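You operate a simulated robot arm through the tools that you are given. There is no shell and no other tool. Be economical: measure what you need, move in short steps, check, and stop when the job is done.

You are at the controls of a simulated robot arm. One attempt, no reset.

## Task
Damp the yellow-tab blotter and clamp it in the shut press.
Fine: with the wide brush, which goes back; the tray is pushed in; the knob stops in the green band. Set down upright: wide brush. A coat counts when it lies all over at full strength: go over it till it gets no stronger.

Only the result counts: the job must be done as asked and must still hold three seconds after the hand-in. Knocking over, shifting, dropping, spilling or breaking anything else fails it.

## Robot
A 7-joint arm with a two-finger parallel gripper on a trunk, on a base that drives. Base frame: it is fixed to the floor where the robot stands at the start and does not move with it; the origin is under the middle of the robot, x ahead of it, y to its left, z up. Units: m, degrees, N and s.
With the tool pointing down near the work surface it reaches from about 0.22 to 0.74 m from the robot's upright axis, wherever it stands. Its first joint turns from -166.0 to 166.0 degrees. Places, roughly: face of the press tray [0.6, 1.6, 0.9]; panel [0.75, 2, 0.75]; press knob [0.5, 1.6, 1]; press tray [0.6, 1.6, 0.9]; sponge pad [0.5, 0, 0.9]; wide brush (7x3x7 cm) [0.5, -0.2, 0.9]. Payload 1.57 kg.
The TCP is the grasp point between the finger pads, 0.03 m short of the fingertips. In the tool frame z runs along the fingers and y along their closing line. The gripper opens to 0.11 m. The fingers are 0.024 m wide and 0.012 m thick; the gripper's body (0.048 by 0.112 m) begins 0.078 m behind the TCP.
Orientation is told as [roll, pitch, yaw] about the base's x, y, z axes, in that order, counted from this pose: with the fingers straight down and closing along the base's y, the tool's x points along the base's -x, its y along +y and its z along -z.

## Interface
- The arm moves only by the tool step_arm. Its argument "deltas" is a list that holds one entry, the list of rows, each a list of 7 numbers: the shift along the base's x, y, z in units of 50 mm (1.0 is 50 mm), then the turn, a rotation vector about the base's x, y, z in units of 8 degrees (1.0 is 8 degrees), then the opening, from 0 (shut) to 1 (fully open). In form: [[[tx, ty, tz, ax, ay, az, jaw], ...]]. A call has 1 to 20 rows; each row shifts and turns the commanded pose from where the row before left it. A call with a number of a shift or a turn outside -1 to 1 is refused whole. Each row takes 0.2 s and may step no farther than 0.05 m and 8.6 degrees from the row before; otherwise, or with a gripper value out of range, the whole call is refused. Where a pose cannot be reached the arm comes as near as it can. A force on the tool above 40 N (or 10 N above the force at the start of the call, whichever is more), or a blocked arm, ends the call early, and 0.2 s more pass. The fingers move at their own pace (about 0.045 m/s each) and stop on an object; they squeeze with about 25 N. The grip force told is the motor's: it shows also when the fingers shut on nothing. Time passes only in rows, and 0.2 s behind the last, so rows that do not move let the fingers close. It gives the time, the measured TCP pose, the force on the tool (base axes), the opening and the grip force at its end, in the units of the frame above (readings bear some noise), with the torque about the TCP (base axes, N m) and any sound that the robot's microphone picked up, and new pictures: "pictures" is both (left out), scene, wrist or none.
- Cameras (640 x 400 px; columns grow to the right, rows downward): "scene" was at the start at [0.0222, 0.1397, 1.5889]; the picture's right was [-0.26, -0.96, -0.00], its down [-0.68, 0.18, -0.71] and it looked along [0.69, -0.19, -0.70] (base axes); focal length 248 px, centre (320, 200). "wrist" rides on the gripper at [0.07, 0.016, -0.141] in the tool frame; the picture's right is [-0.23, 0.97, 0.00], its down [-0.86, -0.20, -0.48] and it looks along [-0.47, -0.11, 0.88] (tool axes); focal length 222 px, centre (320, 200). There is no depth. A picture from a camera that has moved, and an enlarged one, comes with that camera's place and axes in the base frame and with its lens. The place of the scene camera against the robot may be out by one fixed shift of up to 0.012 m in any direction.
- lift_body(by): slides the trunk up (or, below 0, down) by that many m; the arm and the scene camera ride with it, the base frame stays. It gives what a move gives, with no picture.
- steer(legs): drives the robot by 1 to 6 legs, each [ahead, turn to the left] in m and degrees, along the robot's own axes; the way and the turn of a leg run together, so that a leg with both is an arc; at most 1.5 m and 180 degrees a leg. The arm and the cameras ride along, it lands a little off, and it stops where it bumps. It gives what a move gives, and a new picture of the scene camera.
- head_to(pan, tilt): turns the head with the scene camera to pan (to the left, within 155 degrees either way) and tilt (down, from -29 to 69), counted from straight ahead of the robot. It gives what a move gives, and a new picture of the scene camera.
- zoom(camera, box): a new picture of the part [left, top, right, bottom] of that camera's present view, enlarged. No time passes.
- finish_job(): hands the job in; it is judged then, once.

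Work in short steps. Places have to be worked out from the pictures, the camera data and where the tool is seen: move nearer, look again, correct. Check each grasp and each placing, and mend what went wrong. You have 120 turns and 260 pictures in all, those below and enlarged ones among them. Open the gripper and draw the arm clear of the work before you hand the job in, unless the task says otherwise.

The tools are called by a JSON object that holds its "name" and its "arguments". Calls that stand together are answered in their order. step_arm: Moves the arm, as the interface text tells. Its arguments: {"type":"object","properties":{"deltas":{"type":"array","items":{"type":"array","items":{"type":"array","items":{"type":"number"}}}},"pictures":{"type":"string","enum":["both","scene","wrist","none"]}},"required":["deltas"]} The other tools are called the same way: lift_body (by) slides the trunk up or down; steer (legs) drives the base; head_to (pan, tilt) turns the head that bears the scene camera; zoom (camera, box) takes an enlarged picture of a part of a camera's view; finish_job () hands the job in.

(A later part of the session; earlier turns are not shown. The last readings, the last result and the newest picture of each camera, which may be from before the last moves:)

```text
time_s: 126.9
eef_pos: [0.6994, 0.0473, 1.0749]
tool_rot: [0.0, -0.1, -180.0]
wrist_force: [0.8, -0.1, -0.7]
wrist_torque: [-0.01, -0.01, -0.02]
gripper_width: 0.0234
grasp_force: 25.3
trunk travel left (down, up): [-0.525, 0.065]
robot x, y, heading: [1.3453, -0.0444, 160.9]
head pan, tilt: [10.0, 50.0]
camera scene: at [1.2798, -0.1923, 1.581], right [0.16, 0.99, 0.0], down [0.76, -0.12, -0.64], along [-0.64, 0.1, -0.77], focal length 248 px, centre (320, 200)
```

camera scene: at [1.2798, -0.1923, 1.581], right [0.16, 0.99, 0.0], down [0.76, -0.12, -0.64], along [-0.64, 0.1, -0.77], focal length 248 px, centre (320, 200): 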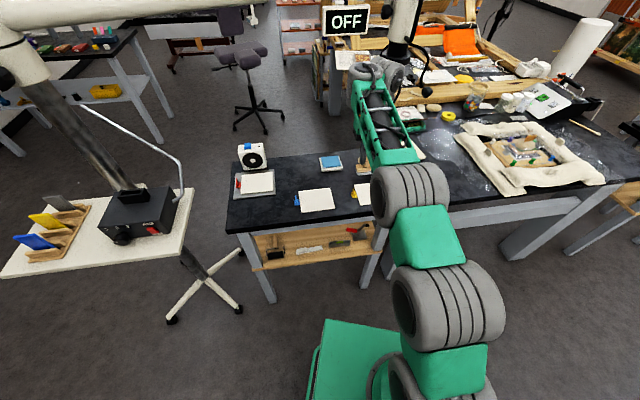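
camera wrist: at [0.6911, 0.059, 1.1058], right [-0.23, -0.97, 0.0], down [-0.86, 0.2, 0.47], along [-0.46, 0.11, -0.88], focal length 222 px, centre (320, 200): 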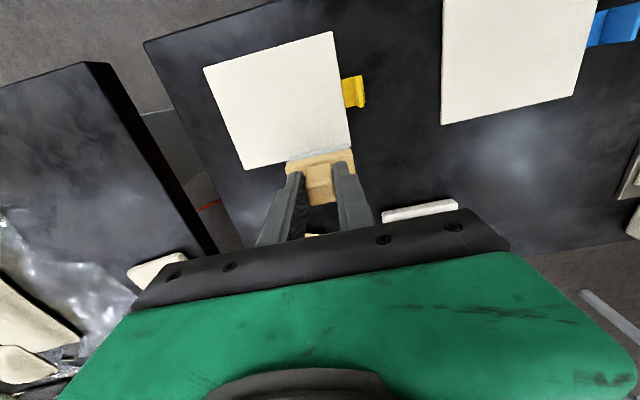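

Now I move over the blotter's near lane at (0.642, 0.074) and lower to just above contact.

{"name": "step_arm", "arguments": {"deltas": [[[-0.6, 0.27, -0.5, 0, 0, 0, 0], [-0.55, 0.27, -0.5, 0, 0, 0, 0], [0, 0, -0.6, 0, 0, 0, 0], [0, 0, -0.6, 0, 0, 0, 0], [0, 0, 0, 0, 0, 0, 0]]], "pictures": "wrist"}}

```text
time_s: 128.1
eef_pos: [0.6406, 0.0739, 0.9643]
tool_rot: [0.0, 0.0, -180.0]
wrist_force: [-0.4, 0.1, 0.0]
wrist_torque: [-0.01, -0.03, 0.02]
gripper_width: 0.0232
grasp_force: 25.1
trunk travel left (down, up): [-0.525, 0.065]
robot x, y, heading: [1.348, -0.0449, 161.0]
head pan, tilt: [10.0, 50.0]
camera wrist: at [0.7089, 0.0588, 1.1049], right [-0.23, -0.97, 0.0], down [-0.85, 0.2, 0.48], along [-0.47, 0.11, -0.88], focal length 222 px, centre (320, 200)
```

wrist: 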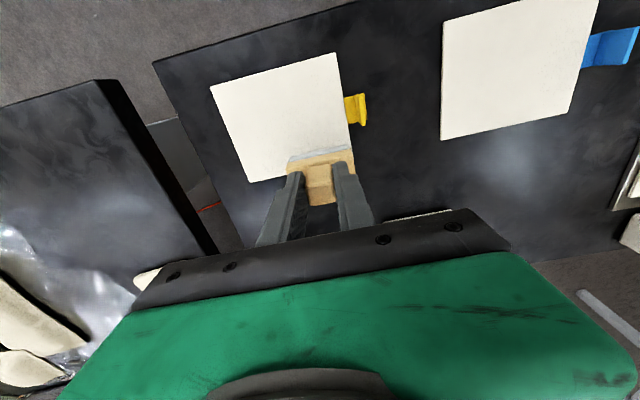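

This is reachable. I lower gently until the bristles touch.

{"name": "step_arm", "arguments": {"deltas": [[[0, 0, -0.16, 0, 0, 0, 0], [0, 0, -0.1, 0, 0, 0, 0], [0, 0, -0.04, 0, 0, 0, 0], [0, 0, 0, 0, 0, 0, 0]]], "pictures": "none"}}

```text
time_s: 129.1
eef_pos: [0.6406, 0.0746, 0.9497]
tool_rot: [0.1, -0.1, -180.0]
wrist_force: [-0.1, -0.1, 0.4]
wrist_torque: [0.0, -0.01, -0.01]
gripper_width: 0.0232
grasp_force: 24.7
trunk travel left (down, up): [-0.525, 0.065]
robot x, y, heading: [1.3455, -0.0409, 161.0]
head pan, tilt: [10.0, 50.0]
```

{"name": "step_arm", "arguments": {"deltas": [[[0, 0, -0.06, 0, 0, 0, 0], [0, 0, -0.05, 0, 0, 0, 0], [0, 0, 0, 0, 0, 0, 0]]], "pictures": "wrist"}}

```text
time_s: 129.9
eef_pos: [0.6399, 0.075, 0.9438]
tool_rot: [-0.1, -0.2, -179.9]
wrist_force: [0.4, 0.2, -0.6]
wrist_torque: [-0.01, 0.02, -0.01]
gripper_width: 0.0232
grasp_force: 25.2
trunk travel left (down, up): [-0.525, 0.065]
robot x, y, heading: [1.3453, -0.0466, 161.0]
head pan, tilt: [10.0, 50.0]
camera wrist: at [0.709, 0.0586, 1.0843], right [-0.23, -0.97, 0.0], down [-0.85, 0.2, 0.48], along [-0.47, 0.11, -0.88], focal length 222 px, centre (320, 200)
```

wrist: 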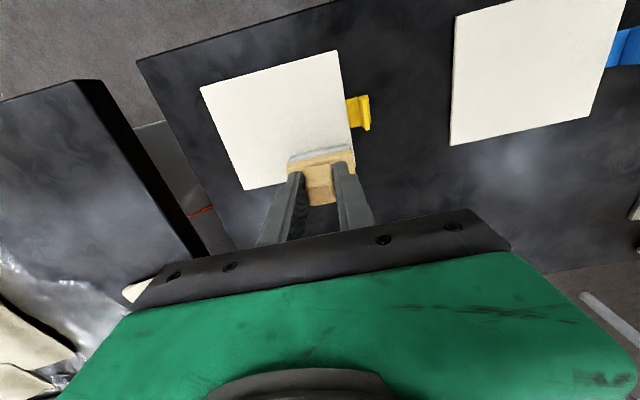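

Still no contact at 0.944. I go a few millimetres lower.

{"name": "step_arm", "arguments": {"deltas": [[[0, 0, -0.06, 0, 0, 0, 0], [0, 0, -0.04, 0, 0, 0, 0], [0, 0, 0, 0, 0, 0, 0]]], "pictures": "none"}}

```text
time_s: 130.7
eef_pos: [0.6397, 0.0739, 0.9408]
tool_rot: [0.1, -0.3, -180.0]
wrist_force: [-0.5, -0.4, 5.2]
wrist_torque: [0.01, 0.07, 0.0]
gripper_width: 0.0231
grasp_force: 25.2
trunk travel left (down, up): [-0.525, 0.065]
robot x, y, heading: [1.3437, -0.0436, 160.9]
head pan, tilt: [10.0, 50.0]
```

Contact with 5 N at z ≈ 0.941. I ease off slightly and draw the first stroke along +x.

{"name": "step_arm", "arguments": {"deltas": [[[-0.08, 0, 0.02, 0, 0, 0, 0], [0.2, 0, 0, 0, 0, 0, 0], [0.25, 0, 0, 0, 0, 0, 0], [0.25, 0, 0, 0, 0, 0, 0], [0.25, 0, 0, 0, 0, 0, 0], [0.25, 0, 0, 0, 0, 0, 0], [0.25, 0, 0, 0, 0, 0, 0], [0.1, 0, 0, 0, 0, 0, 0], [0, 0, 0, 0, 0, 0, 0]]], "pictures": "wrist"}}

{"name": "zoom", "arguments": {"camera": "wrist", "box": [180, 40, 460, 220]}}

```text
time_s: 132.7
eef_pos: [0.6937, 0.0767, 0.9492]
tool_rot: [0.0, 0.4, -180.0]
wrist_force: [0.4, -0.5, -0.9]
wrist_torque: [0.0, 0.02, -0.01]
gripper_width: 0.0233
grasp_force: 24.9
out of reach, approached as far as the arm can: row 6, 7, 8
trunk travel left (down, up): [-0.525, 0.065]
robot x, y, heading: [1.3431, -0.0466, 161.0]
head pan, tilt: [10.0, 50.0]
camera wrist: at [0.7616, 0.0621, 1.0906], right [-0.23, -0.97, 0.0], down [-0.86, 0.2, 0.47], along [-0.46, 0.11, -0.88], focal length 222 px, centre (320, 200)
```

wrist: 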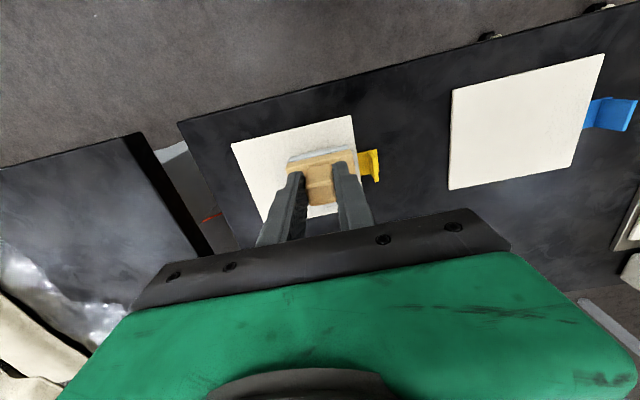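

```text
2.22 times, centred on (320, 130) of wrist
camera zoom: at [0.7616, 0.0621, 1.0906], right [-0.23, -0.97, 0.0], down [-0.86, 0.2, 0.47], along [-0.46, 0.11, -0.88], focal length 494 px, centre (320, 356)
```

zoom: 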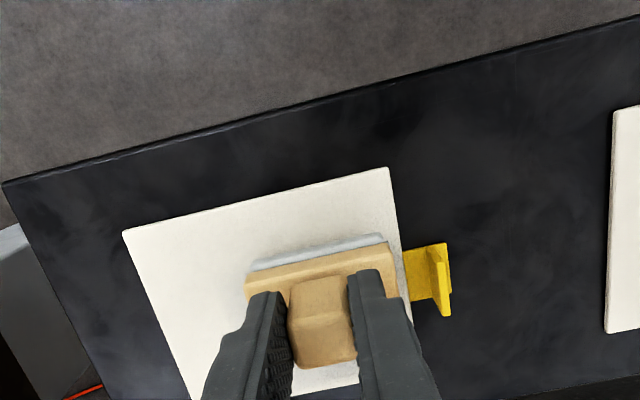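

The inner limit is about 0.66 m. Raising the trunk should ease it, so I lift the trunk 6 cm and look at the blotter.

{"name": "step_arm", "arguments": {"deltas": [[[-0.3, 0, 0.5, 0, 0, 0, 0], [0, 0, 0.5, 0, 0, 0, 0]]], "pictures": "none"}}

{"name": "lift_body", "arguments": {"by": 0.062}}

{"name": "step_arm", "arguments": {"deltas": [[[-0.9, 0, 0, 0, 0, 0, 0], [-0.9, 0, 0, 0, 0, 0, 0], [0, 0, 0, 0, 0, 0, 0]]], "pictures": "wrist"}}

{"name": "zoom", "arguments": {"camera": "wrist", "box": [180, 40, 460, 220]}}

```text
time_s: 133.3
eef_pos: [0.6781, 0.0785, 1.0008]
tool_rot: [0.0, -0.1, -180.0]
wrist_force: [1.0, 0.5, -1.3]
wrist_torque: [-0.01, 0.0, 0.04]
gripper_width: 0.0232
grasp_force: 24.3
trunk travel left (down, up): [-0.525, 0.065]
robot x, y, heading: [1.3433, -0.0445, 160.8]
head pan, tilt: [10.0, 50.0]
```

```text
time_s: 134.3
eef_pos: [0.6777, 0.0781, 1.0624]
tool_rot: [0.1, 0.0, -180.0]
wrist_force: [-0.3, 0.2, 0.6]
wrist_torque: [0.02, -0.02, 0.0]
gripper_width: 0.0232
grasp_force: 25.4
trunk travel left (down, up): [-0.587, 0.003]
robot x, y, heading: [1.3424, -0.0414, 160.6]
head pan, tilt: [10.0, 50.0]
```

```text
time_s: 135.2
eef_pos: [0.6169, 0.0766, 1.0596]
tool_rot: [0.2, 0.0, -180.0]
wrist_force: [-0.2, -0.6, 0.0]
wrist_torque: [-0.07, 0.02, 0.01]
gripper_width: 0.0231
grasp_force: 25.6
out of reach, approached as far as the arm can: row 2
trunk travel left (down, up): [-0.587, 0.003]
robot x, y, heading: [1.3459, -0.0469, 161.2]
head pan, tilt: [10.0, 50.0]
camera wrist: at [0.686, 0.0618, 1.2001], right [-0.23, -0.97, 0.0], down [-0.86, 0.2, 0.48], along [-0.47, 0.11, -0.88], focal length 222 px, centre (320, 200)
```

wrist: 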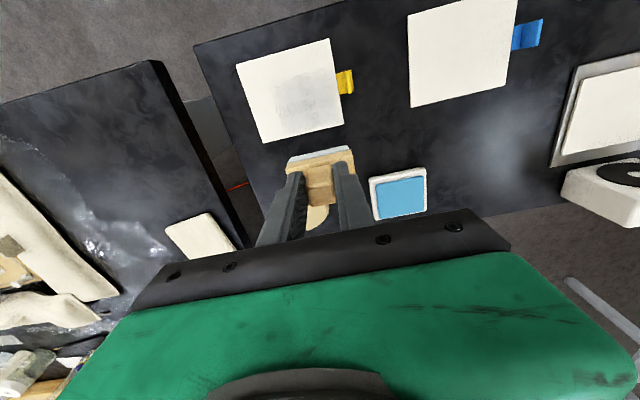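

```text
2.22 times, centred on (320, 130) of wrist
camera zoom: at [0.686, 0.0618, 1.2001], right [-0.23, -0.97, 0.0], down [-0.86, 0.2, 0.48], along [-0.47, 0.11, -0.88], focal length 494 px, centre (320, 356)
```

zoom: 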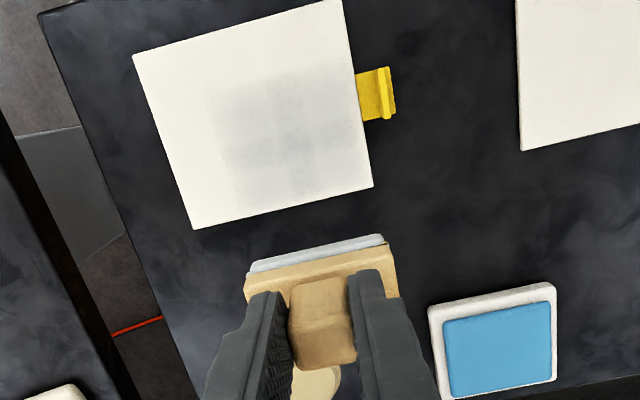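

A faint grey coat shows on the lane already stroked, so strokes register. I go back down and make several full strokes in that lane.

{"name": "step_arm", "arguments": {"deltas": [[[0.32, -0.04, -0.6, 0, 0, 0, 0], [0, 0, -0.8, 0, 0, 0, 0], [0, 0, -0.75, 0, 0, 0, 0], [0, 0, -0.2, 0, 0, 0, 0], [0, 0, -0.04, 0, 0, 0, 0], [0.3, 0, 0, 0, 0, 0, 0], [0.3, 0, 0, 0, 0, 0, 0], [0.3, 0, 0, 0, 0, 0, 0], [0.3, 0, 0, 0, 0, 0, 0], [0.3, 0, 0, 0, 0, 0, 0], [0.1, 0, 0, 0, 0, 0, 0], [0, 0, 0, 0, 0, 0, 0]]], "pictures": "wrist"}}

```text
time_s: 137.8
eef_pos: [0.713, 0.0755, 0.943]
tool_rot: [0.0, 0.0, -180.0]
wrist_force: [-0.4, -0.1, -0.4]
wrist_torque: [-0.03, 0.02, 0.0]
gripper_width: 0.0232
grasp_force: 24.8
trunk travel left (down, up): [-0.587, 0.003]
robot x, y, heading: [1.3434, -0.0423, 161.2]
head pan, tilt: [10.0, 50.0]
camera wrist: at [0.7833, 0.0603, 1.083], right [-0.23, -0.97, 0.0], down [-0.85, 0.2, 0.48], along [-0.47, 0.11, -0.88], focal length 222 px, centre (320, 200)
```

wrist: 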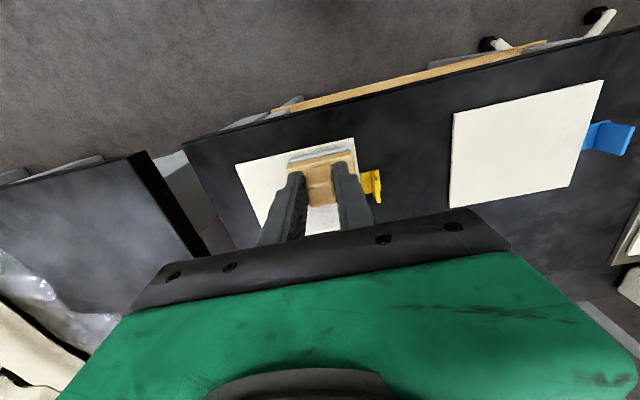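

The full range is reachable now, but it was just out of contact. I press 3.5 mm lower and stroke back and forth.

{"name": "step_arm", "arguments": {"deltas": [[[0, 0, -0.05, 0, 0, 0, 0], [0, 0, -0.03, 0, 0, 0, 0], [-0.3, 0, 0, 0, 0, 0, 0], [-0.3, 0, 0, 0, 0, 0, 0], [-0.3, 0, 0, 0, 0, 0, 0], [-0.3, 0, 0, 0, 0, 0, 0], [-0.3, 0, 0, 0, 0, 0, 0], [-0.1, 0, 0, 0, 0, 0, 0], [0, 0, 0, 0, 0, 0, 0]]], "pictures": "wrist"}}

```text
time_s: 139.8
eef_pos: [0.6338, 0.076, 0.938]
tool_rot: [0.0, -0.3, -180.0]
wrist_force: [6.3, 1.7, 17.7]
wrist_torque: [0.01, -0.38, 0.0]
gripper_width: 0.0231
grasp_force: 25.0
trunk travel left (down, up): [-0.587, 0.003]
robot x, y, heading: [1.3472, -0.0434, 161.0]
head pan, tilt: [10.0, 50.0]
camera wrist: at [0.704, 0.0603, 1.0797], right [-0.23, -0.97, 0.0], down [-0.85, 0.2, 0.48], along [-0.47, 0.11, -0.88], focal length 222 px, centre (320, 200)
```

wrist: 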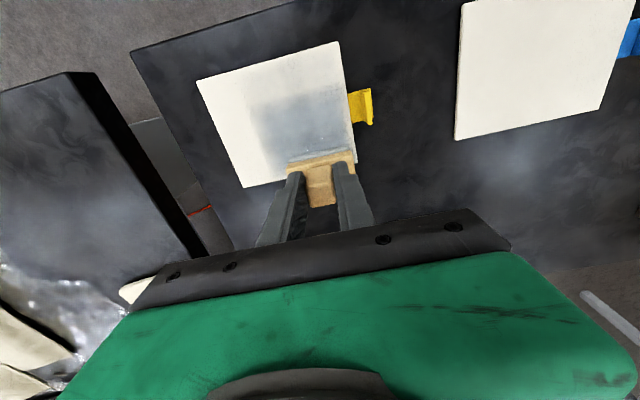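

The coat is getting clearly darker. I ease the pressure a touch and keep stroking the lane.

{"name": "step_arm", "arguments": {"deltas": [[[0, 0, 0.025, 0, 0, 0, 0], [0.4, 0, 0, 0, 0, 0, 0], [0.4, 0, 0, 0, 0, 0, 0], [0.4, 0, 0, 0, 0, 0, 0], [0.4, 0, 0, 0, 0, 0, 0], [-0.4, 0, 0, 0, 0, 0, 0], [-0.4, 0, 0, 0, 0, 0, 0], [-0.4, 0, 0, 0, 0, 0, 0], [-0.4, 0, 0, 0, 0, 0, 0], [0.4, 0, 0, 0, 0, 0, 0], [0.4, 0, 0, 0, 0, 0, 0], [0.4, 0, 0, 0, 0, 0, 0], [0.4, 0, 0, 0, 0, 0, 0], [-0.4, 0, 0, 0, 0, 0, 0], [-0.4, 0, 0, 0, 0, 0, 0], [-0.4, 0, 0, 0, 0, 0, 0], [-0.45, 0, 0, 0, 0, 0, 0], [0, 0, 0, 0, 0, 0, 0]]], "pictures": "wrist"}}

{"name": "zoom", "arguments": {"camera": "wrist", "box": [180, 30, 400, 210]}}

```text
time_s: 143.6
eef_pos: [0.6307, 0.0746, 0.9385]
tool_rot: [0.1, -0.1, -180.0]
wrist_force: [1.2, 0.4, 7.9]
wrist_torque: [0.03, -0.05, 0.0]
gripper_width: 0.023
grasp_force: 25.0
trunk travel left (down, up): [-0.587, 0.003]
robot x, y, heading: [1.3453, -0.0477, 161.0]
head pan, tilt: [10.0, 50.0]
camera wrist: at [0.701, 0.0593, 1.0799], right [-0.23, -0.97, 0.0], down [-0.85, 0.2, 0.48], along [-0.47, 0.11, -0.88], focal length 222 px, centre (320, 200)
```

wrist: 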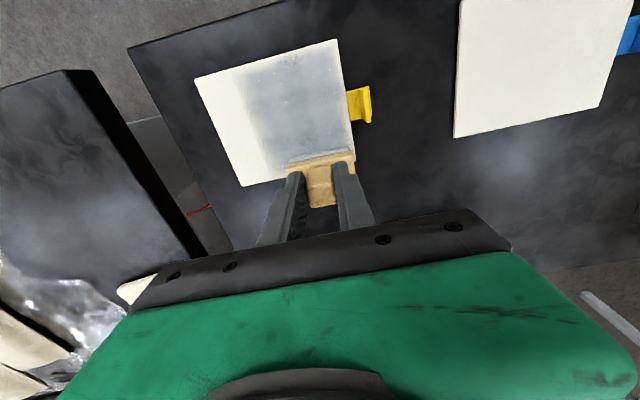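

```text
2.22 times, centred on (290, 120) of wrist
camera zoom: at [0.701, 0.0593, 1.0799], right [-0.23, -0.97, 0.0], down [-0.85, 0.2, 0.48], along [-0.47, 0.11, -0.88], focal length 494 px, centre (387, 378)
```

zoom: 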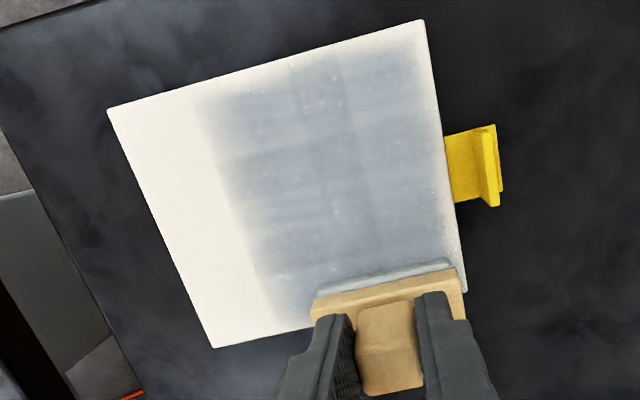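

The lane is well coated except for thin strips at the tab side and the far (+x) edge. I shift 6 mm towards the tab and extend the strokes to x ≈ 0.72, then move on to the second lane.

{"name": "step_arm", "arguments": {"deltas": [[[0, -0.12, 0.0, 0, 0, 0, 0], [-0.1, 0, 0, 0, 0, 0, 0], [0.4, 0, 0, 0, 0, 0, 0], [0.5, 0, 0, 0, 0, 0, 0], [0.5, 0, 0, 0, 0, 0, 0], [0.4, 0, 0, 0, 0, 0, 0], [0.08, 0, 0, 0, 0, 0, 0], [-0.4, 0, 0, 0, 0, 0, 0], [-0.5, 0, 0, 0, 0, 0, 0], [-0.5, 0, 0, 0, 0, 0, 0], [-0.4, 0, 0, 0, 0, 0, 0], [0.4, 0, 0, 0, 0, 0, 0], [0.5, 0, 0, 0, 0, 0, 0], [0.5, 0, 0, 0, 0, 0, 0], [0.4, 0, 0, 0, 0, 0, 0], [0, 0.4, 0, 0, 0, 0, 0], [0, 0.4, 0, 0, 0, 0, 0], [0, 0.45, 0, 0, 0, 0, 0], [0, 0, 0, 0, 0, 0, 0]]], "pictures": "wrist"}}

```text
time_s: 147.6
eef_pos: [0.7204, 0.1308, 0.9389]
tool_rot: [0.0, -0.2, -180.0]
wrist_force: [-0.4, -2.3, 12.7]
wrist_torque: [-0.14, 0.22, 0.01]
gripper_width: 0.0229
grasp_force: 25.6
trunk travel left (down, up): [-0.587, 0.003]
robot x, y, heading: [1.3446, -0.043, 160.9]
head pan, tilt: [10.0, 50.0]
camera wrist: at [0.7905, 0.1149, 1.0795], right [-0.23, -0.97, 0.0], down [-0.85, 0.2, 0.48], along [-0.47, 0.11, -0.88], focal length 222 px, centre (320, 200)
```

wrist: 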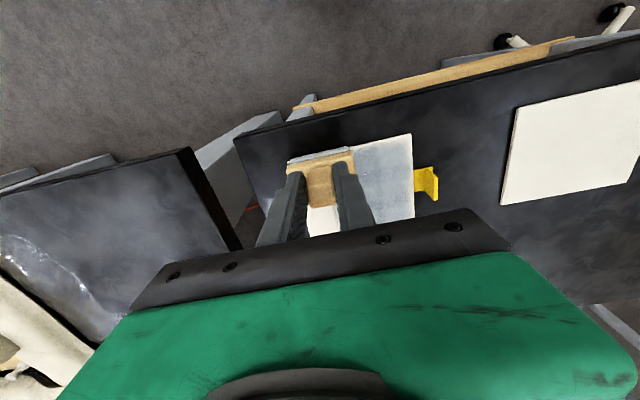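

Now the second lane at y ≈ 0.131: several round trips.

{"name": "step_arm", "arguments": {"deltas": [[[-0.4, 0, 0, 0, 0, 0, 0], [-0.5, 0, 0, 0, 0, 0, 0], [-0.5, 0, 0, 0, 0, 0, 0], [-0.4, 0, 0, 0, 0, 0, 0], [0.4, 0, 0, 0, 0, 0, 0], [0.5, 0, 0, 0, 0, 0, 0], [0.5, 0, 0, 0, 0, 0, 0], [0.4, 0, 0, 0, 0, 0, 0], [-0.4, 0, 0, 0, 0, 0, 0], [-0.5, 0, 0, 0, 0, 0, 0], [-0.5, 0, 0, 0, 0, 0, 0], [-0.4, 0, 0, 0, 0, 0, 0], [0.4, 0, 0, 0, 0, 0, 0], [0.5, 0, 0, 0, 0, 0, 0], [0.5, 0, 0, 0, 0, 0, 0], [0.4, 0, 0, 0, 0, 0, 0]]], "pictures": "none"}}

{"name": "step_arm", "arguments": {"deltas": [[[0, 0.06, 0, 0, 0, 0, 0], [-0.4, 0, 0, 0, 0, 0, 0], [-0.5, 0, 0, 0, 0, 0, 0], [-0.5, 0, 0, 0, 0, 0, 0], [-0.4, 0, 0, 0, 0, 0, 0], [0.4, 0, 0, 0, 0, 0, 0], [0.5, 0, 0, 0, 0, 0, 0], [0.5, 0, 0, 0, 0, 0, 0], [0.4, 0, 0, 0, 0, 0, 0], [-0.4, 0, 0, 0, 0, 0, 0], [-0.5, 0, 0, 0, 0, 0, 0], [-0.5, 0, 0, 0, 0, 0, 0], [-0.4, 0, 0, 0, 0, 0, 0], [0, 0, 0.8, 0, 0, 0, 0], [-0.3, -0.4, 0.8, 0, 0, 0, 0], [0, 0, 0, 0, 0, 0, 0]]], "pictures": "wrist"}}

{"name": "zoom", "arguments": {"camera": "wrist", "box": [180, 20, 400, 200]}}

```text
time_s: 150.9
eef_pos: [0.7212, 0.1312, 0.9401]
tool_rot: [0.1, 0.0, -180.0]
wrist_force: [1.8, -0.1, 3.9]
wrist_torque: [-0.03, -0.03, 0.03]
gripper_width: 0.023
grasp_force: 24.7
trunk travel left (down, up): [-0.587, 0.003]
robot x, y, heading: [1.342, -0.0442, 160.7]
head pan, tilt: [10.0, 50.0]
```

```text
time_s: 154.3
eef_pos: [0.6157, 0.113, 1.0187]
tool_rot: [0.0, 0.1, -180.1]
wrist_force: [-0.4, 0.4, -0.6]
wrist_torque: [-0.01, 0.01, 0.01]
gripper_width: 0.0231
grasp_force: 25.2
trunk travel left (down, up): [-0.587, 0.003]
robot x, y, heading: [1.3453, -0.0405, 160.8]
head pan, tilt: [10.0, 50.0]
camera wrist: at [0.6862, 0.0982, 1.1598], right [-0.23, -0.97, 0.0], down [-0.85, 0.2, 0.48], along [-0.47, 0.11, -0.88], focal length 222 px, centre (320, 200)
```

wrist: 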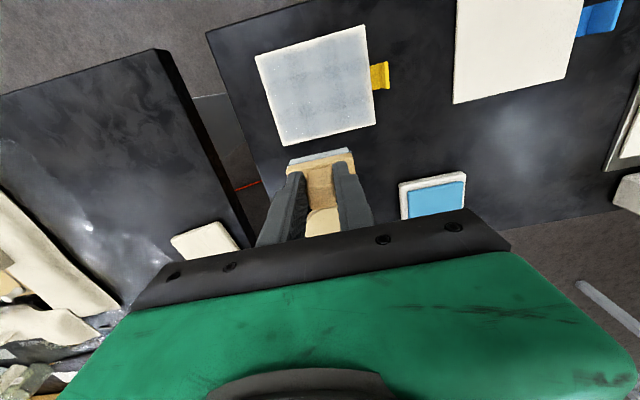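

```text
2.22 times, centred on (290, 110) of wrist
camera zoom: at [0.6862, 0.0982, 1.1598], right [-0.23, -0.97, 0.0], down [-0.85, 0.2, 0.48], along [-0.47, 0.11, -0.88], focal length 494 px, centre (387, 400)
```

zoom: 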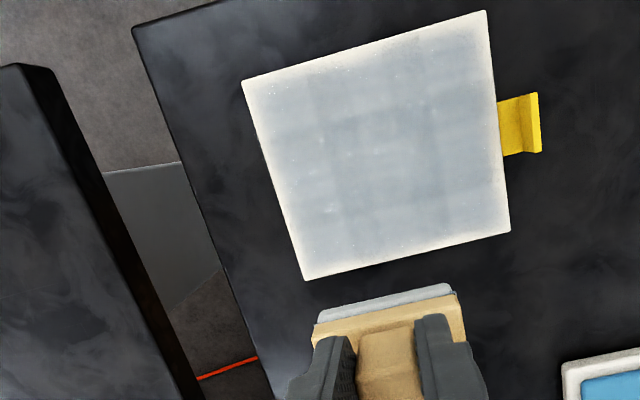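

The blotter is coated all over with slightly paler rims. I make another full set of passes, overshooting the edges, to see whether it still gets stronger.

{"name": "step_arm", "arguments": {"deltas": [[[0.03, 0.54, -0.8, 0, 0, 0, 0], [0, 0, -0.7, 0, 0, 0, 0], [0, 0, -0.1, 0, 0, 0, 0], [0.5, 0, 0, 0, 0, 0, 0], [0.6, 0, 0, 0, 0, 0, 0], [0.6, 0, 0, 0, 0, 0, 0], [0.45, 0, 0, 0, 0, 0, 0], [-0.5, 0, 0, 0, 0, 0, 0], [-0.6, 0, 0, 0, 0, 0, 0], [-0.6, 0, 0, 0, 0, 0, 0], [-0.45, 0, 0, 0, 0, 0, 0], [0, -0.38, 0, 0, 0, 0, 0], [0, -0.38, 0, 0, 0, 0, 0], [0.5, 0, 0, 0, 0, 0, 0], [0.6, 0, 0, 0, 0, 0, 0], [0.6, 0, 0, 0, 0, 0, 0], [0.45, 0, 0, 0, 0, 0, 0], [0, 0, 0, 0, 0, 0, 0]]], "pictures": "none"}}

{"name": "step_arm", "arguments": {"deltas": [[[0, -0.4, 0, 0, 0, 0, 0], [0, -0.3, 0, 0, 0, 0, 0], [-0.5, 0, 0, 0, 0, 0, 0], [-0.6, 0, 0, 0, 0, 0, 0], [-0.6, 0, 0, 0, 0, 0, 0], [-0.45, 0, 0, 0, 0, 0, 0], [0.5, 0, 0, 0, 0, 0, 0], [0.6, 0, 0, 0, 0, 0, 0], [0.6, 0, 0, 0, 0, 0, 0], [0.45, 0, 0, 0, 0, 0, 0], [-0.5, 0, 0, 0, 0, 0, 0], [-0.6, 0, 0, 0, 0, 0, 0], [-0.6, 0, 0, 0, 0, 0, 0], [-0.45, 0, 0, 0, 0, 0, 0], [0, 0, 0.8, 0, 0, 0, 0], [0, 0.9, 0.3, 0, 0, 0, 0], [0, 0, 0.5, 0, 0, 0, 0]]], "pictures": "wrist"}}

{"name": "zoom", "arguments": {"camera": "wrist", "box": [180, 20, 400, 200]}}

```text
time_s: 158.2
eef_pos: [0.6223, 0.1069, 0.9397]
tool_rot: [0.1, -0.1, -180.1]
wrist_force: [0.0, -0.3, 2.2]
wrist_torque: [-0.04, 0.04, -0.04]
gripper_width: 0.0228
grasp_force: 24.7
out of reach, approached as far as the arm can: row 2, 4, 5, 6, 10, 11, 14, 15, 16, 17
trunk travel left (down, up): [-0.587, 0.003]
robot x, y, heading: [1.3438, -0.0421, 160.9]
head pan, tilt: [10.0, 50.0]
```

```text
time_s: 161.8
eef_pos: [0.618, 0.1212, 1.0151]
tool_rot: [0.0, 0.0, -179.9]
wrist_force: [-0.1, 0.4, -0.3]
wrist_torque: [-0.01, -0.06, 0.02]
gripper_width: 0.0231
grasp_force: 25.3
out of reach, approached as far as the arm can: row 3, 4, 5, 6, 7, 8, 9, 10, 13, 14, 16
trunk travel left (down, up): [-0.587, 0.003]
robot x, y, heading: [1.3441, -0.0451, 160.9]
head pan, tilt: [10.0, 50.0]
camera wrist: at [0.6871, 0.1055, 1.1578], right [-0.23, -0.97, 0.0], down [-0.86, 0.2, 0.48], along [-0.47, 0.11, -0.88], focal length 222 px, centre (320, 200)
```

wrist: 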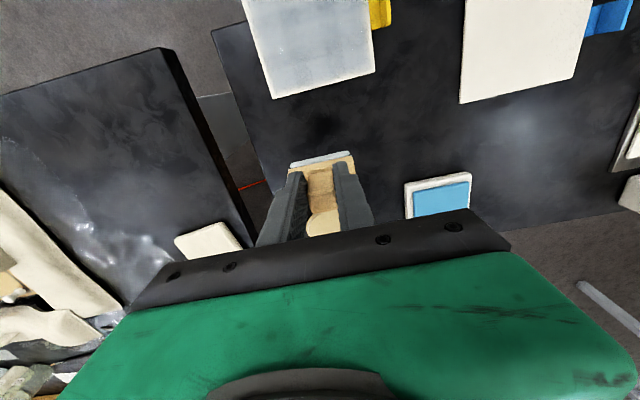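

```text
2.22 times, centred on (290, 110) of wrist
camera zoom: at [0.6871, 0.1055, 1.1578], right [-0.23, -0.97, 0.0], down [-0.86, 0.2, 0.48], along [-0.47, 0.11, -0.88], focal length 494 px, centre (387, 400)
```

zoom: 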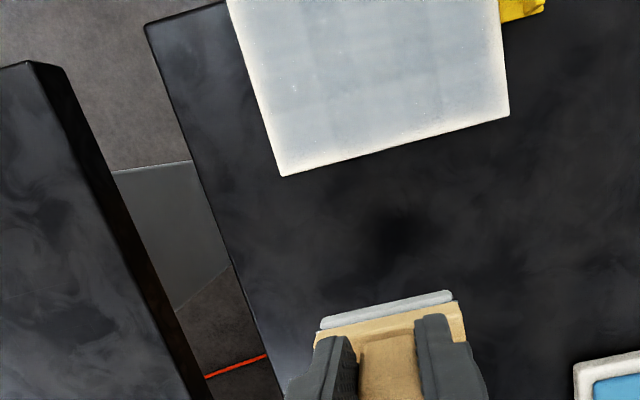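

Careful: the blotter was pushed about 5.5 cm towards +x (now x ≈ 0.68–0.78), so it overhangs the table edge. I move so the camera sees it all before doing anything else.

{"name": "step_arm", "arguments": {"deltas": [[[0.3, 0, 0.8, 0, 0, 0, 0], [0.6, -0.2, 0.6, 0, 0, 0, 0], [0.6, -0.2, 0.5, 0, 0, 0, 0], [0, 0, 0, 0, 0, 0, 0]]], "pictures": "wrist"}}

{"name": "zoom", "arguments": {"camera": "wrist", "box": [200, 10, 420, 190]}}

```text
time_s: 162.8
eef_pos: [0.639, 0.1142, 1.1203]
tool_rot: [0.0, 0.1, -180.0]
wrist_force: [-1.9, 0.4, -0.7]
wrist_torque: [-0.02, -0.11, -0.03]
gripper_width: 0.0232
grasp_force: 24.8
out of reach, approached as far as the arm can: row 2, 3
trunk travel left (down, up): [-0.587, 0.003]
robot x, y, heading: [1.343, -0.0421, 161.0]
head pan, tilt: [10.0, 50.0]
camera wrist: at [0.7087, 0.0983, 1.2615], right [-0.23, -0.97, 0.0], down [-0.86, 0.2, 0.48], along [-0.47, 0.11, -0.88], focal length 222 px, centre (320, 200)
```

wrist: 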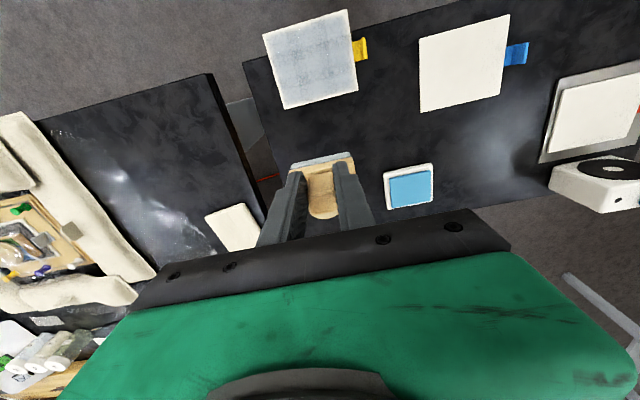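

```text
2.22 times, centred on (310, 100) of wrist
camera zoom: at [0.7087, 0.0983, 1.2615], right [-0.23, -0.97, 0.0], down [-0.86, 0.2, 0.48], along [-0.47, 0.11, -0.88], focal length 494 px, centre (342, 422)
```

zoom: 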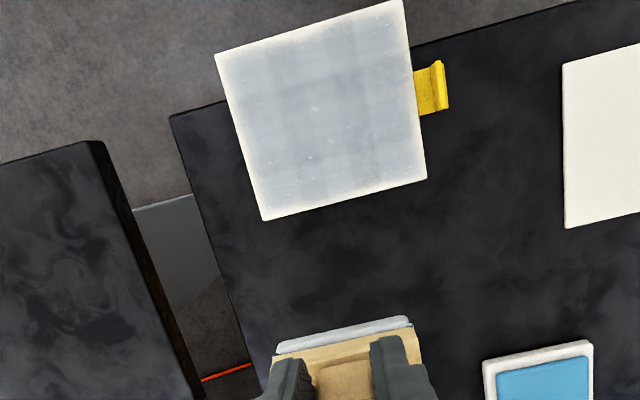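

The coat covers it, with pale rims still to deepen. First I push the blotter back onto the table using the brush from its +x side, and for that I back the base off 12 cm.

{"name": "steer", "arguments": {"legs": [[-0.12, 0]]}}

{"name": "step_arm", "arguments": {"deltas": [[[0.7, 0.35, -0.4, 0, 0, 0, 0], [0.5, 0.25, -0.7, 0, 0, 0, 0], [0, 0, 0, 0, 0, 0, 0]]], "pictures": "wrist"}}

```text
time_s: 164.0
eef_pos: [0.7571, 0.0757, 1.1223]
tool_rot: [0.0, -0.1, 179.9]
wrist_force: [0.5, -0.1, 0.4]
wrist_torque: [-0.02, -0.02, -0.02]
gripper_width: 0.0232
grasp_force: 25.3
trunk travel left (down, up): [-0.587, 0.003]
robot x, y, heading: [1.4605, -0.083, 161.0]
head pan, tilt: [10.0, 50.0]
camera scene: at [1.3948, -0.232, 1.643], right [0.16, 0.99, 0.0], down [0.76, -0.12, -0.64], along [-0.64, 0.1, -0.77], focal length 248 px, centre (320, 200)
```

scene: 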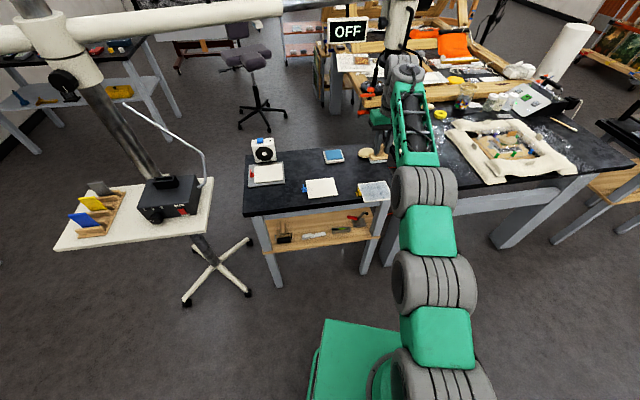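

```text
time_s: 164.8
eef_pos: [0.8182, 0.1035, 1.0685]
tool_rot: [0.0, 0.0, 179.9]
wrist_force: [-1.3, 1.0, -1.1]
wrist_torque: [-0.02, 0.03, -0.02]
gripper_width: 0.0232
grasp_force: 24.9
trunk travel left (down, up): [-0.587, 0.003]
robot x, y, heading: [1.4594, -0.0844, 160.9]
head pan, tilt: [10.0, 50.0]
camera wrist: at [0.8865, 0.0886, 1.2086], right [-0.23, -0.97, 0.0], down [-0.85, 0.2, 0.48], along [-0.47, 0.11, -0.88], focal length 222 px, centre (320, 200)
```

wrist: 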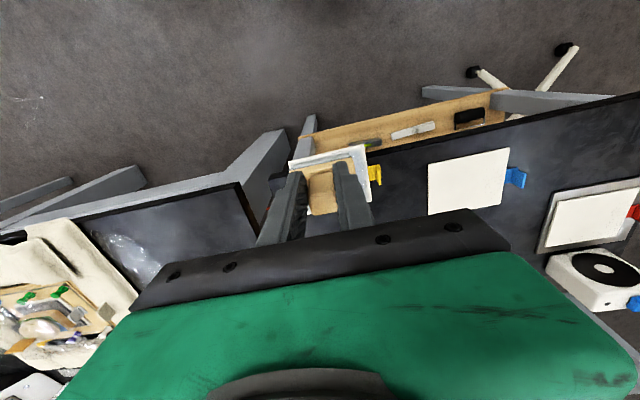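

The blotter's +x edge is at 0.783 and the brush is beyond it at 0.818. I lower to just under the blotter's top level and push it gently towards −x.

{"name": "step_arm", "arguments": {"deltas": [[[0.04, 0, -0.9, 0, 0, 0, 0], [0, 0, -0.9, 0, 0, 0, 0], [0, 0, -0.8, 0, 0, 0, 0], [0, 0, 0, 0, 0, 0, 0], [-0.2, 0, 0, 0, 0, 0, 0], [-0.2, 0, 0, 0, 0, 0, 0], [-0.2, 0, 0, 0, 0, 0, 0], [-0.2, 0, 0, 0, 0, 0, 0], [0, 0, 0, 0, 0, 0, 0]]], "pictures": "wrist"}}

{"name": "zoom", "arguments": {"camera": "wrist", "box": [200, 90, 420, 230]}}

```text
time_s: 166.8
eef_pos: [0.7778, 0.1073, 0.936]
tool_rot: [0.0, 0.0, 179.8]
wrist_force: [-0.5, -0.5, -0.3]
wrist_torque: [0.01, 0.0, 0.01]
gripper_width: 0.0231
grasp_force: 24.7
trunk travel left (down, up): [-0.587, 0.003]
robot x, y, heading: [1.4569, -0.0808, 160.8]
head pan, tilt: [10.0, 50.0]
camera wrist: at [0.8468, 0.0908, 1.077], right [-0.23, -0.97, 0.0], down [-0.85, 0.2, 0.48], along [-0.47, 0.11, -0.88], focal length 222 px, centre (320, 200)
```

wrist: 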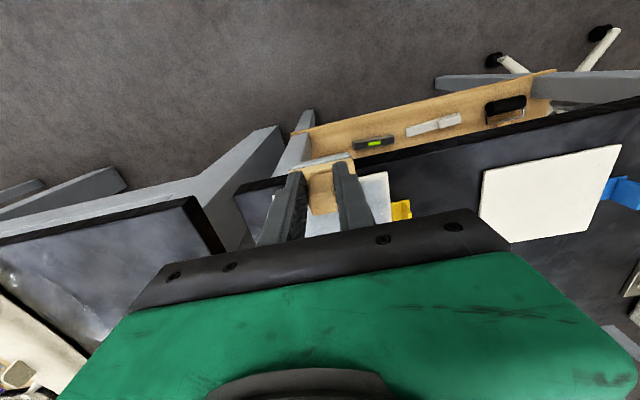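

```text
2.86 times, centred on (310, 160) of wrist
camera zoom: at [0.8468, 0.0908, 1.077], right [-0.23, -0.97, 0.0], down [-0.85, 0.2, 0.48], along [-0.47, 0.11, -0.88], focal length 635 px, centre (349, 314)
```

zoom: 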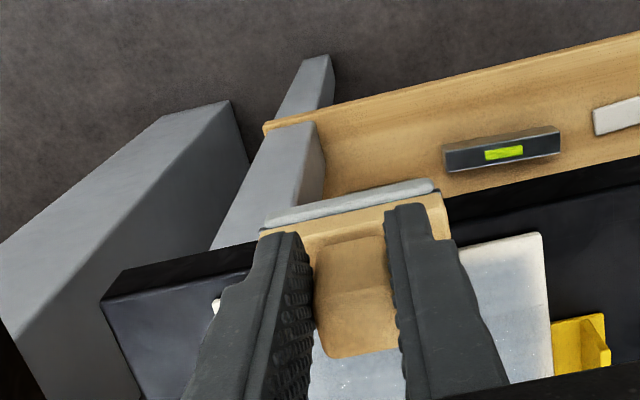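

The blotter is moving back with the brush. I continue a further 3.5 cm, then lift.

{"name": "step_arm", "arguments": {"deltas": [[[-0.2, -0.03, 0.02, 0, 0, 0, 0], [-0.2, -0.03, 0, 0, 0, 0, 0], [-0.2, 0, 0, 0, 0, 0, 0], [-0.1, 0, 0, 0, 0, 0, 0], [0.2, 0, 0, 0, 0, 0, 0], [0, 0, 0.8, 0, 0, 0, 0], [0, 0, 0.8, 0, 0, 0, 0], [-0.5, 0, 0.5, 0, 0, 0, 0], [0, 0, 0, 0, 0, 0, 0]]], "pictures": "wrist"}}

{"name": "zoom", "arguments": {"camera": "wrist", "box": [180, 60, 440, 240]}}

```text
time_s: 168.8
eef_pos: [0.7398, 0.0943, 1.0419]
tool_rot: [0.0, -0.1, 179.8]
wrist_force: [0.6, 0.5, -1.4]
wrist_torque: [0.05, 0.0, -0.01]
gripper_width: 0.0231
grasp_force: 24.8
out of reach, approached as far as the arm can: row 8
trunk travel left (down, up): [-0.587, 0.003]
robot x, y, heading: [1.4587, -0.0815, 161.2]
head pan, tilt: [10.0, 50.0]
camera wrist: at [0.8086, 0.0788, 1.1823], right [-0.23, -0.97, 0.0], down [-0.86, 0.2, 0.48], along [-0.47, 0.11, -0.88], focal length 222 px, centre (320, 200)
```

wrist: 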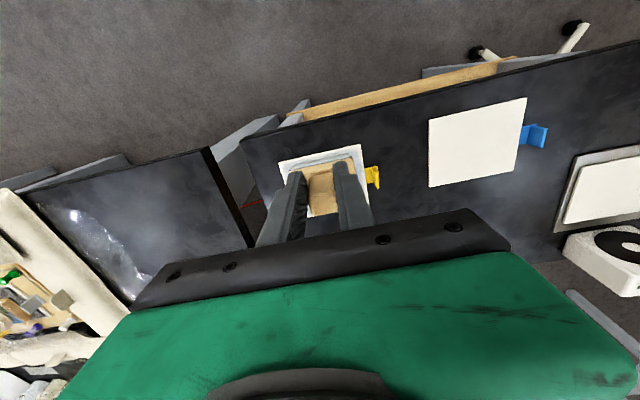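

```text
2.22 times, centred on (310, 150) of wrist
camera zoom: at [0.8086, 0.0788, 1.1823], right [-0.23, -0.97, 0.0], down [-0.86, 0.2, 0.48], along [-0.47, 0.11, -0.88], focal length 494 px, centre (342, 311)
```

zoom: 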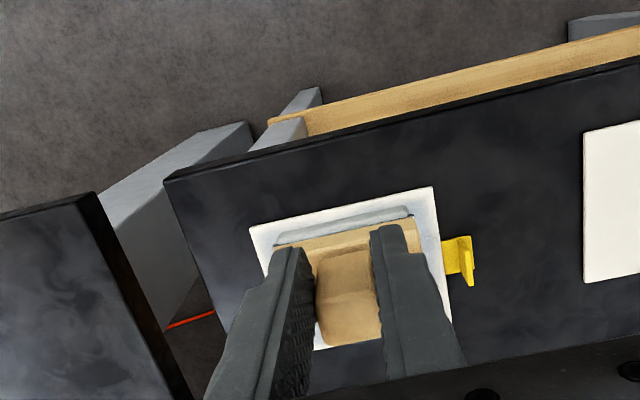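

The blotter is fully back on the table (x 0.615–0.716, y 0.043–0.163). To avoid the reach limits I turn the brush 90°, so its 7 cm length covers x, and stroke along y. I drive forward 11.5 cm and rotate at height.

{"name": "steer", "arguments": {"legs": [[0.115, 0]]}}

{"name": "step_arm", "arguments": {"deltas": [[[0.3, 0, 0.3, 0, 0, 1, 0], [0.2, 0, 0, 0, 0, 1, 0], [0, 0, 0, 0, 0, 1, 0], [0, 0, 0, 0, 0, 1, 0], [0, 0, 0, 0, 0, 1, 0], [0, 0, 0, 0, 0, 1, 0], [0, 0, 0, 0, 0, 1, 0], [0, 0, 0, 0, 0, 1, 0], [0, 0, 0, 0, 0, 1, 0], [0, 0, 0, 0, 0, 1, 0], [0, 0, 0, 0, 0, 1, 0], [0, 0, 0, 0, 0, 0.25, 0], [0, 0, 0, 0, 0, 0, 0]]], "pictures": "both"}}

```text
time_s: 170.0
eef_pos: [0.6274, 0.1328, 1.0411]
tool_rot: [0.0, 0.1, 180.0]
wrist_force: [0.1, 1.1, -1.2]
wrist_torque: [0.0, -0.03, -0.01]
gripper_width: 0.0232
grasp_force: 25.5
trunk travel left (down, up): [-0.587, 0.003]
robot x, y, heading: [1.3467, -0.0448, 161.2]
head pan, tilt: [10.0, 50.0]
camera scene: at [1.2813, -0.1928, 1.6429], right [0.16, 0.99, 0.0], down [0.76, -0.12, -0.64], along [-0.63, 0.1, -0.77], focal length 248 px, centre (320, 200)
```

scene: 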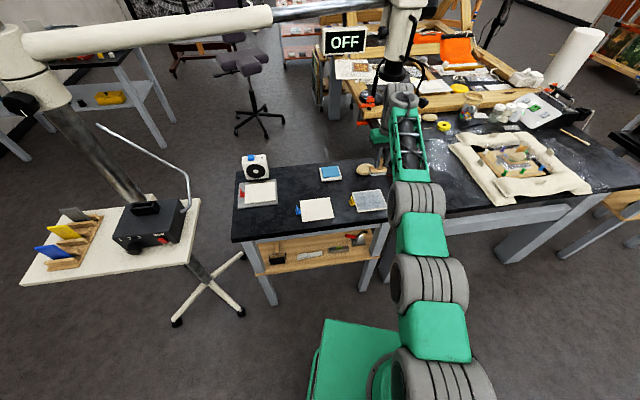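

```text
time_s: 172.8
eef_pos: [0.6531, 0.1317, 1.0571]
tool_rot: [0.0, 0.0, -89.9]
wrist_force: [-0.3, -0.5, -0.6]
wrist_torque: [0.03, 0.0, 0.02]
gripper_width: 0.0231
grasp_force: 24.9
trunk travel left (down, up): [-0.587, 0.003]
robot x, y, heading: [1.3461, -0.0407, 161.1]
head pan, tilt: [10.0, 50.0]
camera scene: at [1.2822, -0.1931, 1.6429], right [0.16, 0.99, 0.0], down [0.76, -0.12, -0.64], along [-0.63, 0.1, -0.77], focal length 248 px, centre (320, 200)
camera wrist: at [0.6681, 0.2021, 1.1977], right [0.97, -0.23, 0.0], down [-0.2, -0.86, 0.48], along [-0.11, -0.47, -0.88], focal length 222 px, centre (320, 200)
```

scene: 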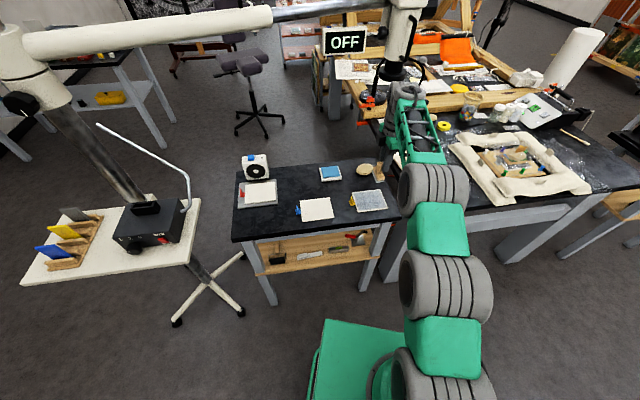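
wrist: 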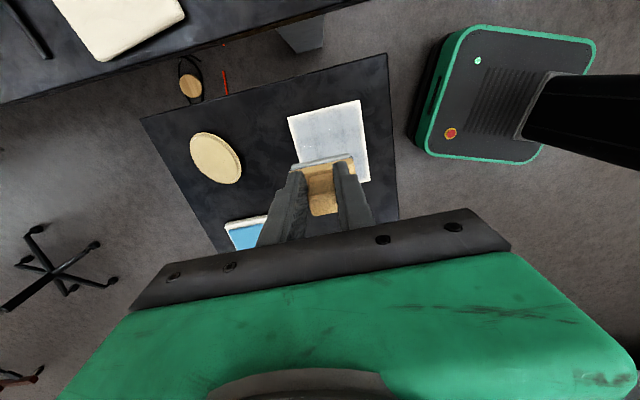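

The brush is turned with its length along x. I lower at the far-y edge and make strokes along y in two lanes (x ≈ 0.645 and 0.686).

{"name": "step_arm", "arguments": {"deltas": [[[-0.16, 0.5, -0.6, 0, 0, 0, 0], [0, 0, -0.8, 0, 0, 0, 0], [0, 0, -0.8, 0, 0, 0, 0], [0, 0, -0.17, 0, 0, 0, 0], [0, -0.5, 0, 0, 0, 0, 0], [0, -0.6, 0, 0, 0, 0, 0], [0, -0.6, 0, 0, 0, 0, 0], [0, -0.4, 0, 0, 0, 0, 0], [0, 0.5, 0, 0, 0, 0, 0], [0, 0.6, 0, 0, 0, 0, 0], [0, 0.6, 0, 0, 0, 0, 0], [0, 0.4, 0, 0, 0, 0, 0], [0, 0, 0, 0, 0, 0, 0]]], "pictures": "wrist"}}

```text
time_s: 175.6
eef_pos: [0.6443, 0.1566, 0.9386]
tool_rot: [-0.1, 0.0, -89.9]
wrist_force: [-0.6, 0.2, 5.9]
wrist_torque: [-0.14, 0.0, 0.0]
gripper_width: 0.0228
grasp_force: 25.3
trunk travel left (down, up): [-0.587, 0.003]
robot x, y, heading: [1.3493, -0.0474, 161.0]
head pan, tilt: [10.0, 50.0]
camera wrist: at [0.6606, 0.2264, 1.0794], right [0.97, -0.23, 0.0], down [-0.2, -0.86, 0.48], along [-0.11, -0.47, -0.88], focal length 222 px, centre (320, 200)
```

wrist: 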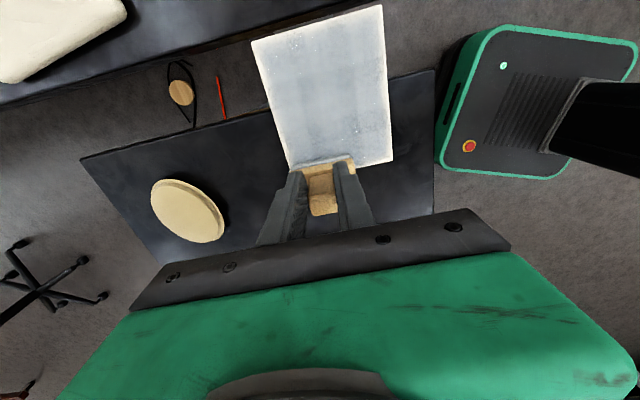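

Watch out: the return stroke caught the blotter's edge and slid it about 9 cm towards +y, so it overhangs the gap. Keeping light contact, I move the brush towards −y so it meets the upright tab and pushes the blotter back.

{"name": "step_arm", "arguments": {"deltas": [[[0, 0, 0.03, 0, 0, 0, 0], [0, -0.2, 0, 0, 0, 0, 0], [0, -0.2, 0, 0, 0, 0, 0], [0, -0.2, 0, 0, 0, 0, 0], [0, -0.2, 0, 0, 0, 0, 0], [0, -0.2, 0, 0, 0, 0, 0], [0, 0, 0, 0, 0, 0, 0]]], "pictures": "wrist"}}

```text
time_s: 177.2
eef_pos: [0.6442, 0.1089, 0.9399]
tool_rot: [0.0, -0.1, -90.0]
wrist_force: [-0.7, 0.1, -0.5]
wrist_torque: [-0.02, -0.01, 0.03]
gripper_width: 0.023
grasp_force: 25.3
trunk travel left (down, up): [-0.587, 0.003]
robot x, y, heading: [1.3453, -0.0444, 161.0]
head pan, tilt: [10.0, 50.0]
camera wrist: at [0.6597, 0.1783, 1.0812], right [0.97, -0.23, 0.0], down [-0.2, -0.86, 0.48], along [-0.11, -0.47, -0.88], focal length 222 px, centre (320, 200)
```

wrist: 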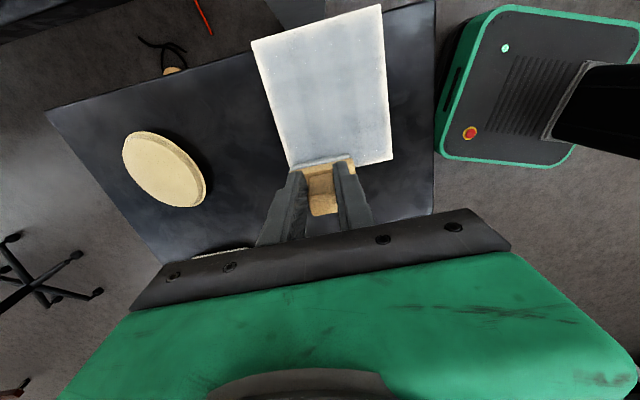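

It works: the blotter follows. I continue another 4.5 cm, then lift straight up.

{"name": "step_arm", "arguments": {"deltas": [[[0, -0.2, 0, 0, 0, 0, 0], [0, -0.2, 0, 0, 0, 0, 0], [0, -0.2, 0, 0, 0, 0, 0], [0, -0.2, 0, 0, 0, 0, 0], [0, -0.1, 0, 0, 0, 0, 0], [0, 0, 0, 0, 0, 0, 0], [0, 0.02, 0.6, 0, 0, 0, 0], [0, 0, 0.8, 0, 0, 0, 0], [0, -0.3, 0.8, 0, 0, 0, 0], [0, 0, 0, 0, 0, 0, 0]]], "pictures": "wrist"}}

{"name": "zoom", "arguments": {"camera": "wrist", "box": [240, 30, 440, 210]}}

```text
time_s: 179.4
eef_pos: [0.6454, 0.0456, 1.05]
tool_rot: [0.1, 0.0, -90.0]
wrist_force: [0.6, -0.2, 0.1]
wrist_torque: [0.02, -0.01, -0.05]
gripper_width: 0.0229
grasp_force: 25.0
trunk travel left (down, up): [-0.587, 0.003]
robot x, y, heading: [1.3497, -0.047, 161.2]
head pan, tilt: [10.0, 50.0]
camera wrist: at [0.6612, 0.1161, 1.1911], right [0.97, -0.23, 0.0], down [-0.2, -0.86, 0.48], along [-0.11, -0.47, -0.88], focal length 222 px, centre (320, 200)
```

wrist: 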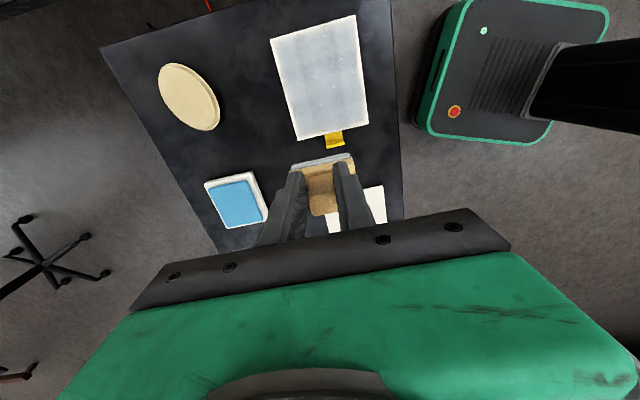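

```text
2.22 times, centred on (340, 120) of wrist
camera zoom: at [0.6612, 0.1161, 1.1911], right [0.97, -0.23, 0.0], down [-0.2, -0.86, 0.48], along [-0.11, -0.47, -0.88], focal length 494 px, centre (276, 378)
```

zoom: 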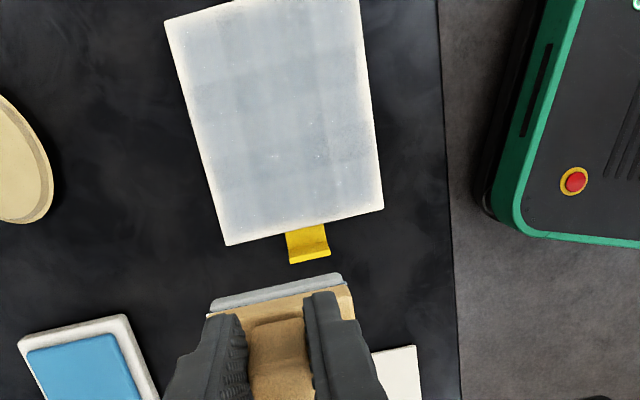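

The blotter is safely back (x 0.612–0.714, y 0.047–0.170). The coat is still patchy and pale at the rims, so I make more passes, always stroking outwards from the middle and lifting for the return so the edge cannot catch.

{"name": "step_arm", "arguments": {"deltas": [[[-0.1, 0.62, -0.7, 0, 0, 0, 0], [0, 0.62, -0.7, 0, 0, 0, 0], [0, 0, -0.5, 0, 0, 0, 0], [0, 0, -0.32, 0, 0, 0, 0], [0, 0.4, 0, 0, 0, 0, 0], [0, 0.4, 0, 0, 0, 0, 0], [0, 0.36, 0, 0, 0, 0, 0], [0, 0, 0.3, 0, 0, 0, 0], [0, -0.58, 0, 0, 0, 0, 0], [0, -0.58, 0, 0, 0, 0, 0], [0, 0, -0.3, 0, 0, 0, 0], [0, -0.4, 0, 0, 0, 0, 0], [0, -0.4, 0, 0, 0, 0, 0], [0, -0.2, 0, 0, 0, 0, 0], [0, 0, 0.3, 0, 0, 0, 0], [0, 0.5, 0, 0, 0, 0, 0], [0, 0.5, 0, 0, 0, 0, 0]]], "pictures": "wrist"}}

```text
time_s: 183.0
eef_pos: [0.6407, 0.1094, 0.9517]
tool_rot: [0.0, 0.1, -89.9]
wrist_force: [-0.1, 0.8, -0.1]
wrist_torque: [0.01, 0.03, -0.01]
gripper_width: 0.0228
grasp_force: 24.5
trunk travel left (down, up): [-0.587, 0.003]
robot x, y, heading: [1.3442, -0.0472, 161.0]
head pan, tilt: [10.0, 50.0]
camera wrist: at [0.6562, 0.1805, 1.093], right [0.97, -0.23, 0.0], down [-0.2, -0.85, 0.48], along [-0.11, -0.47, -0.88], focal length 222 px, centre (320, 200)
```

wrist: 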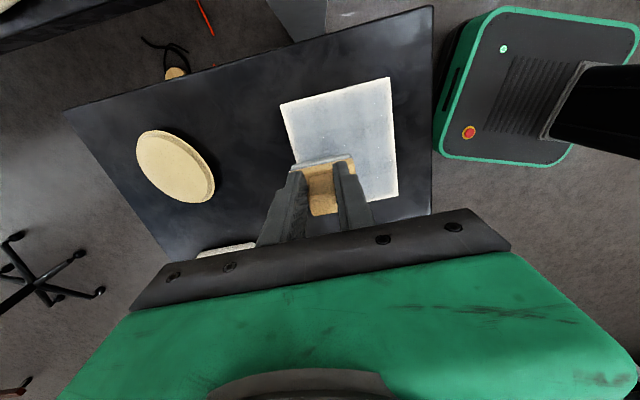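

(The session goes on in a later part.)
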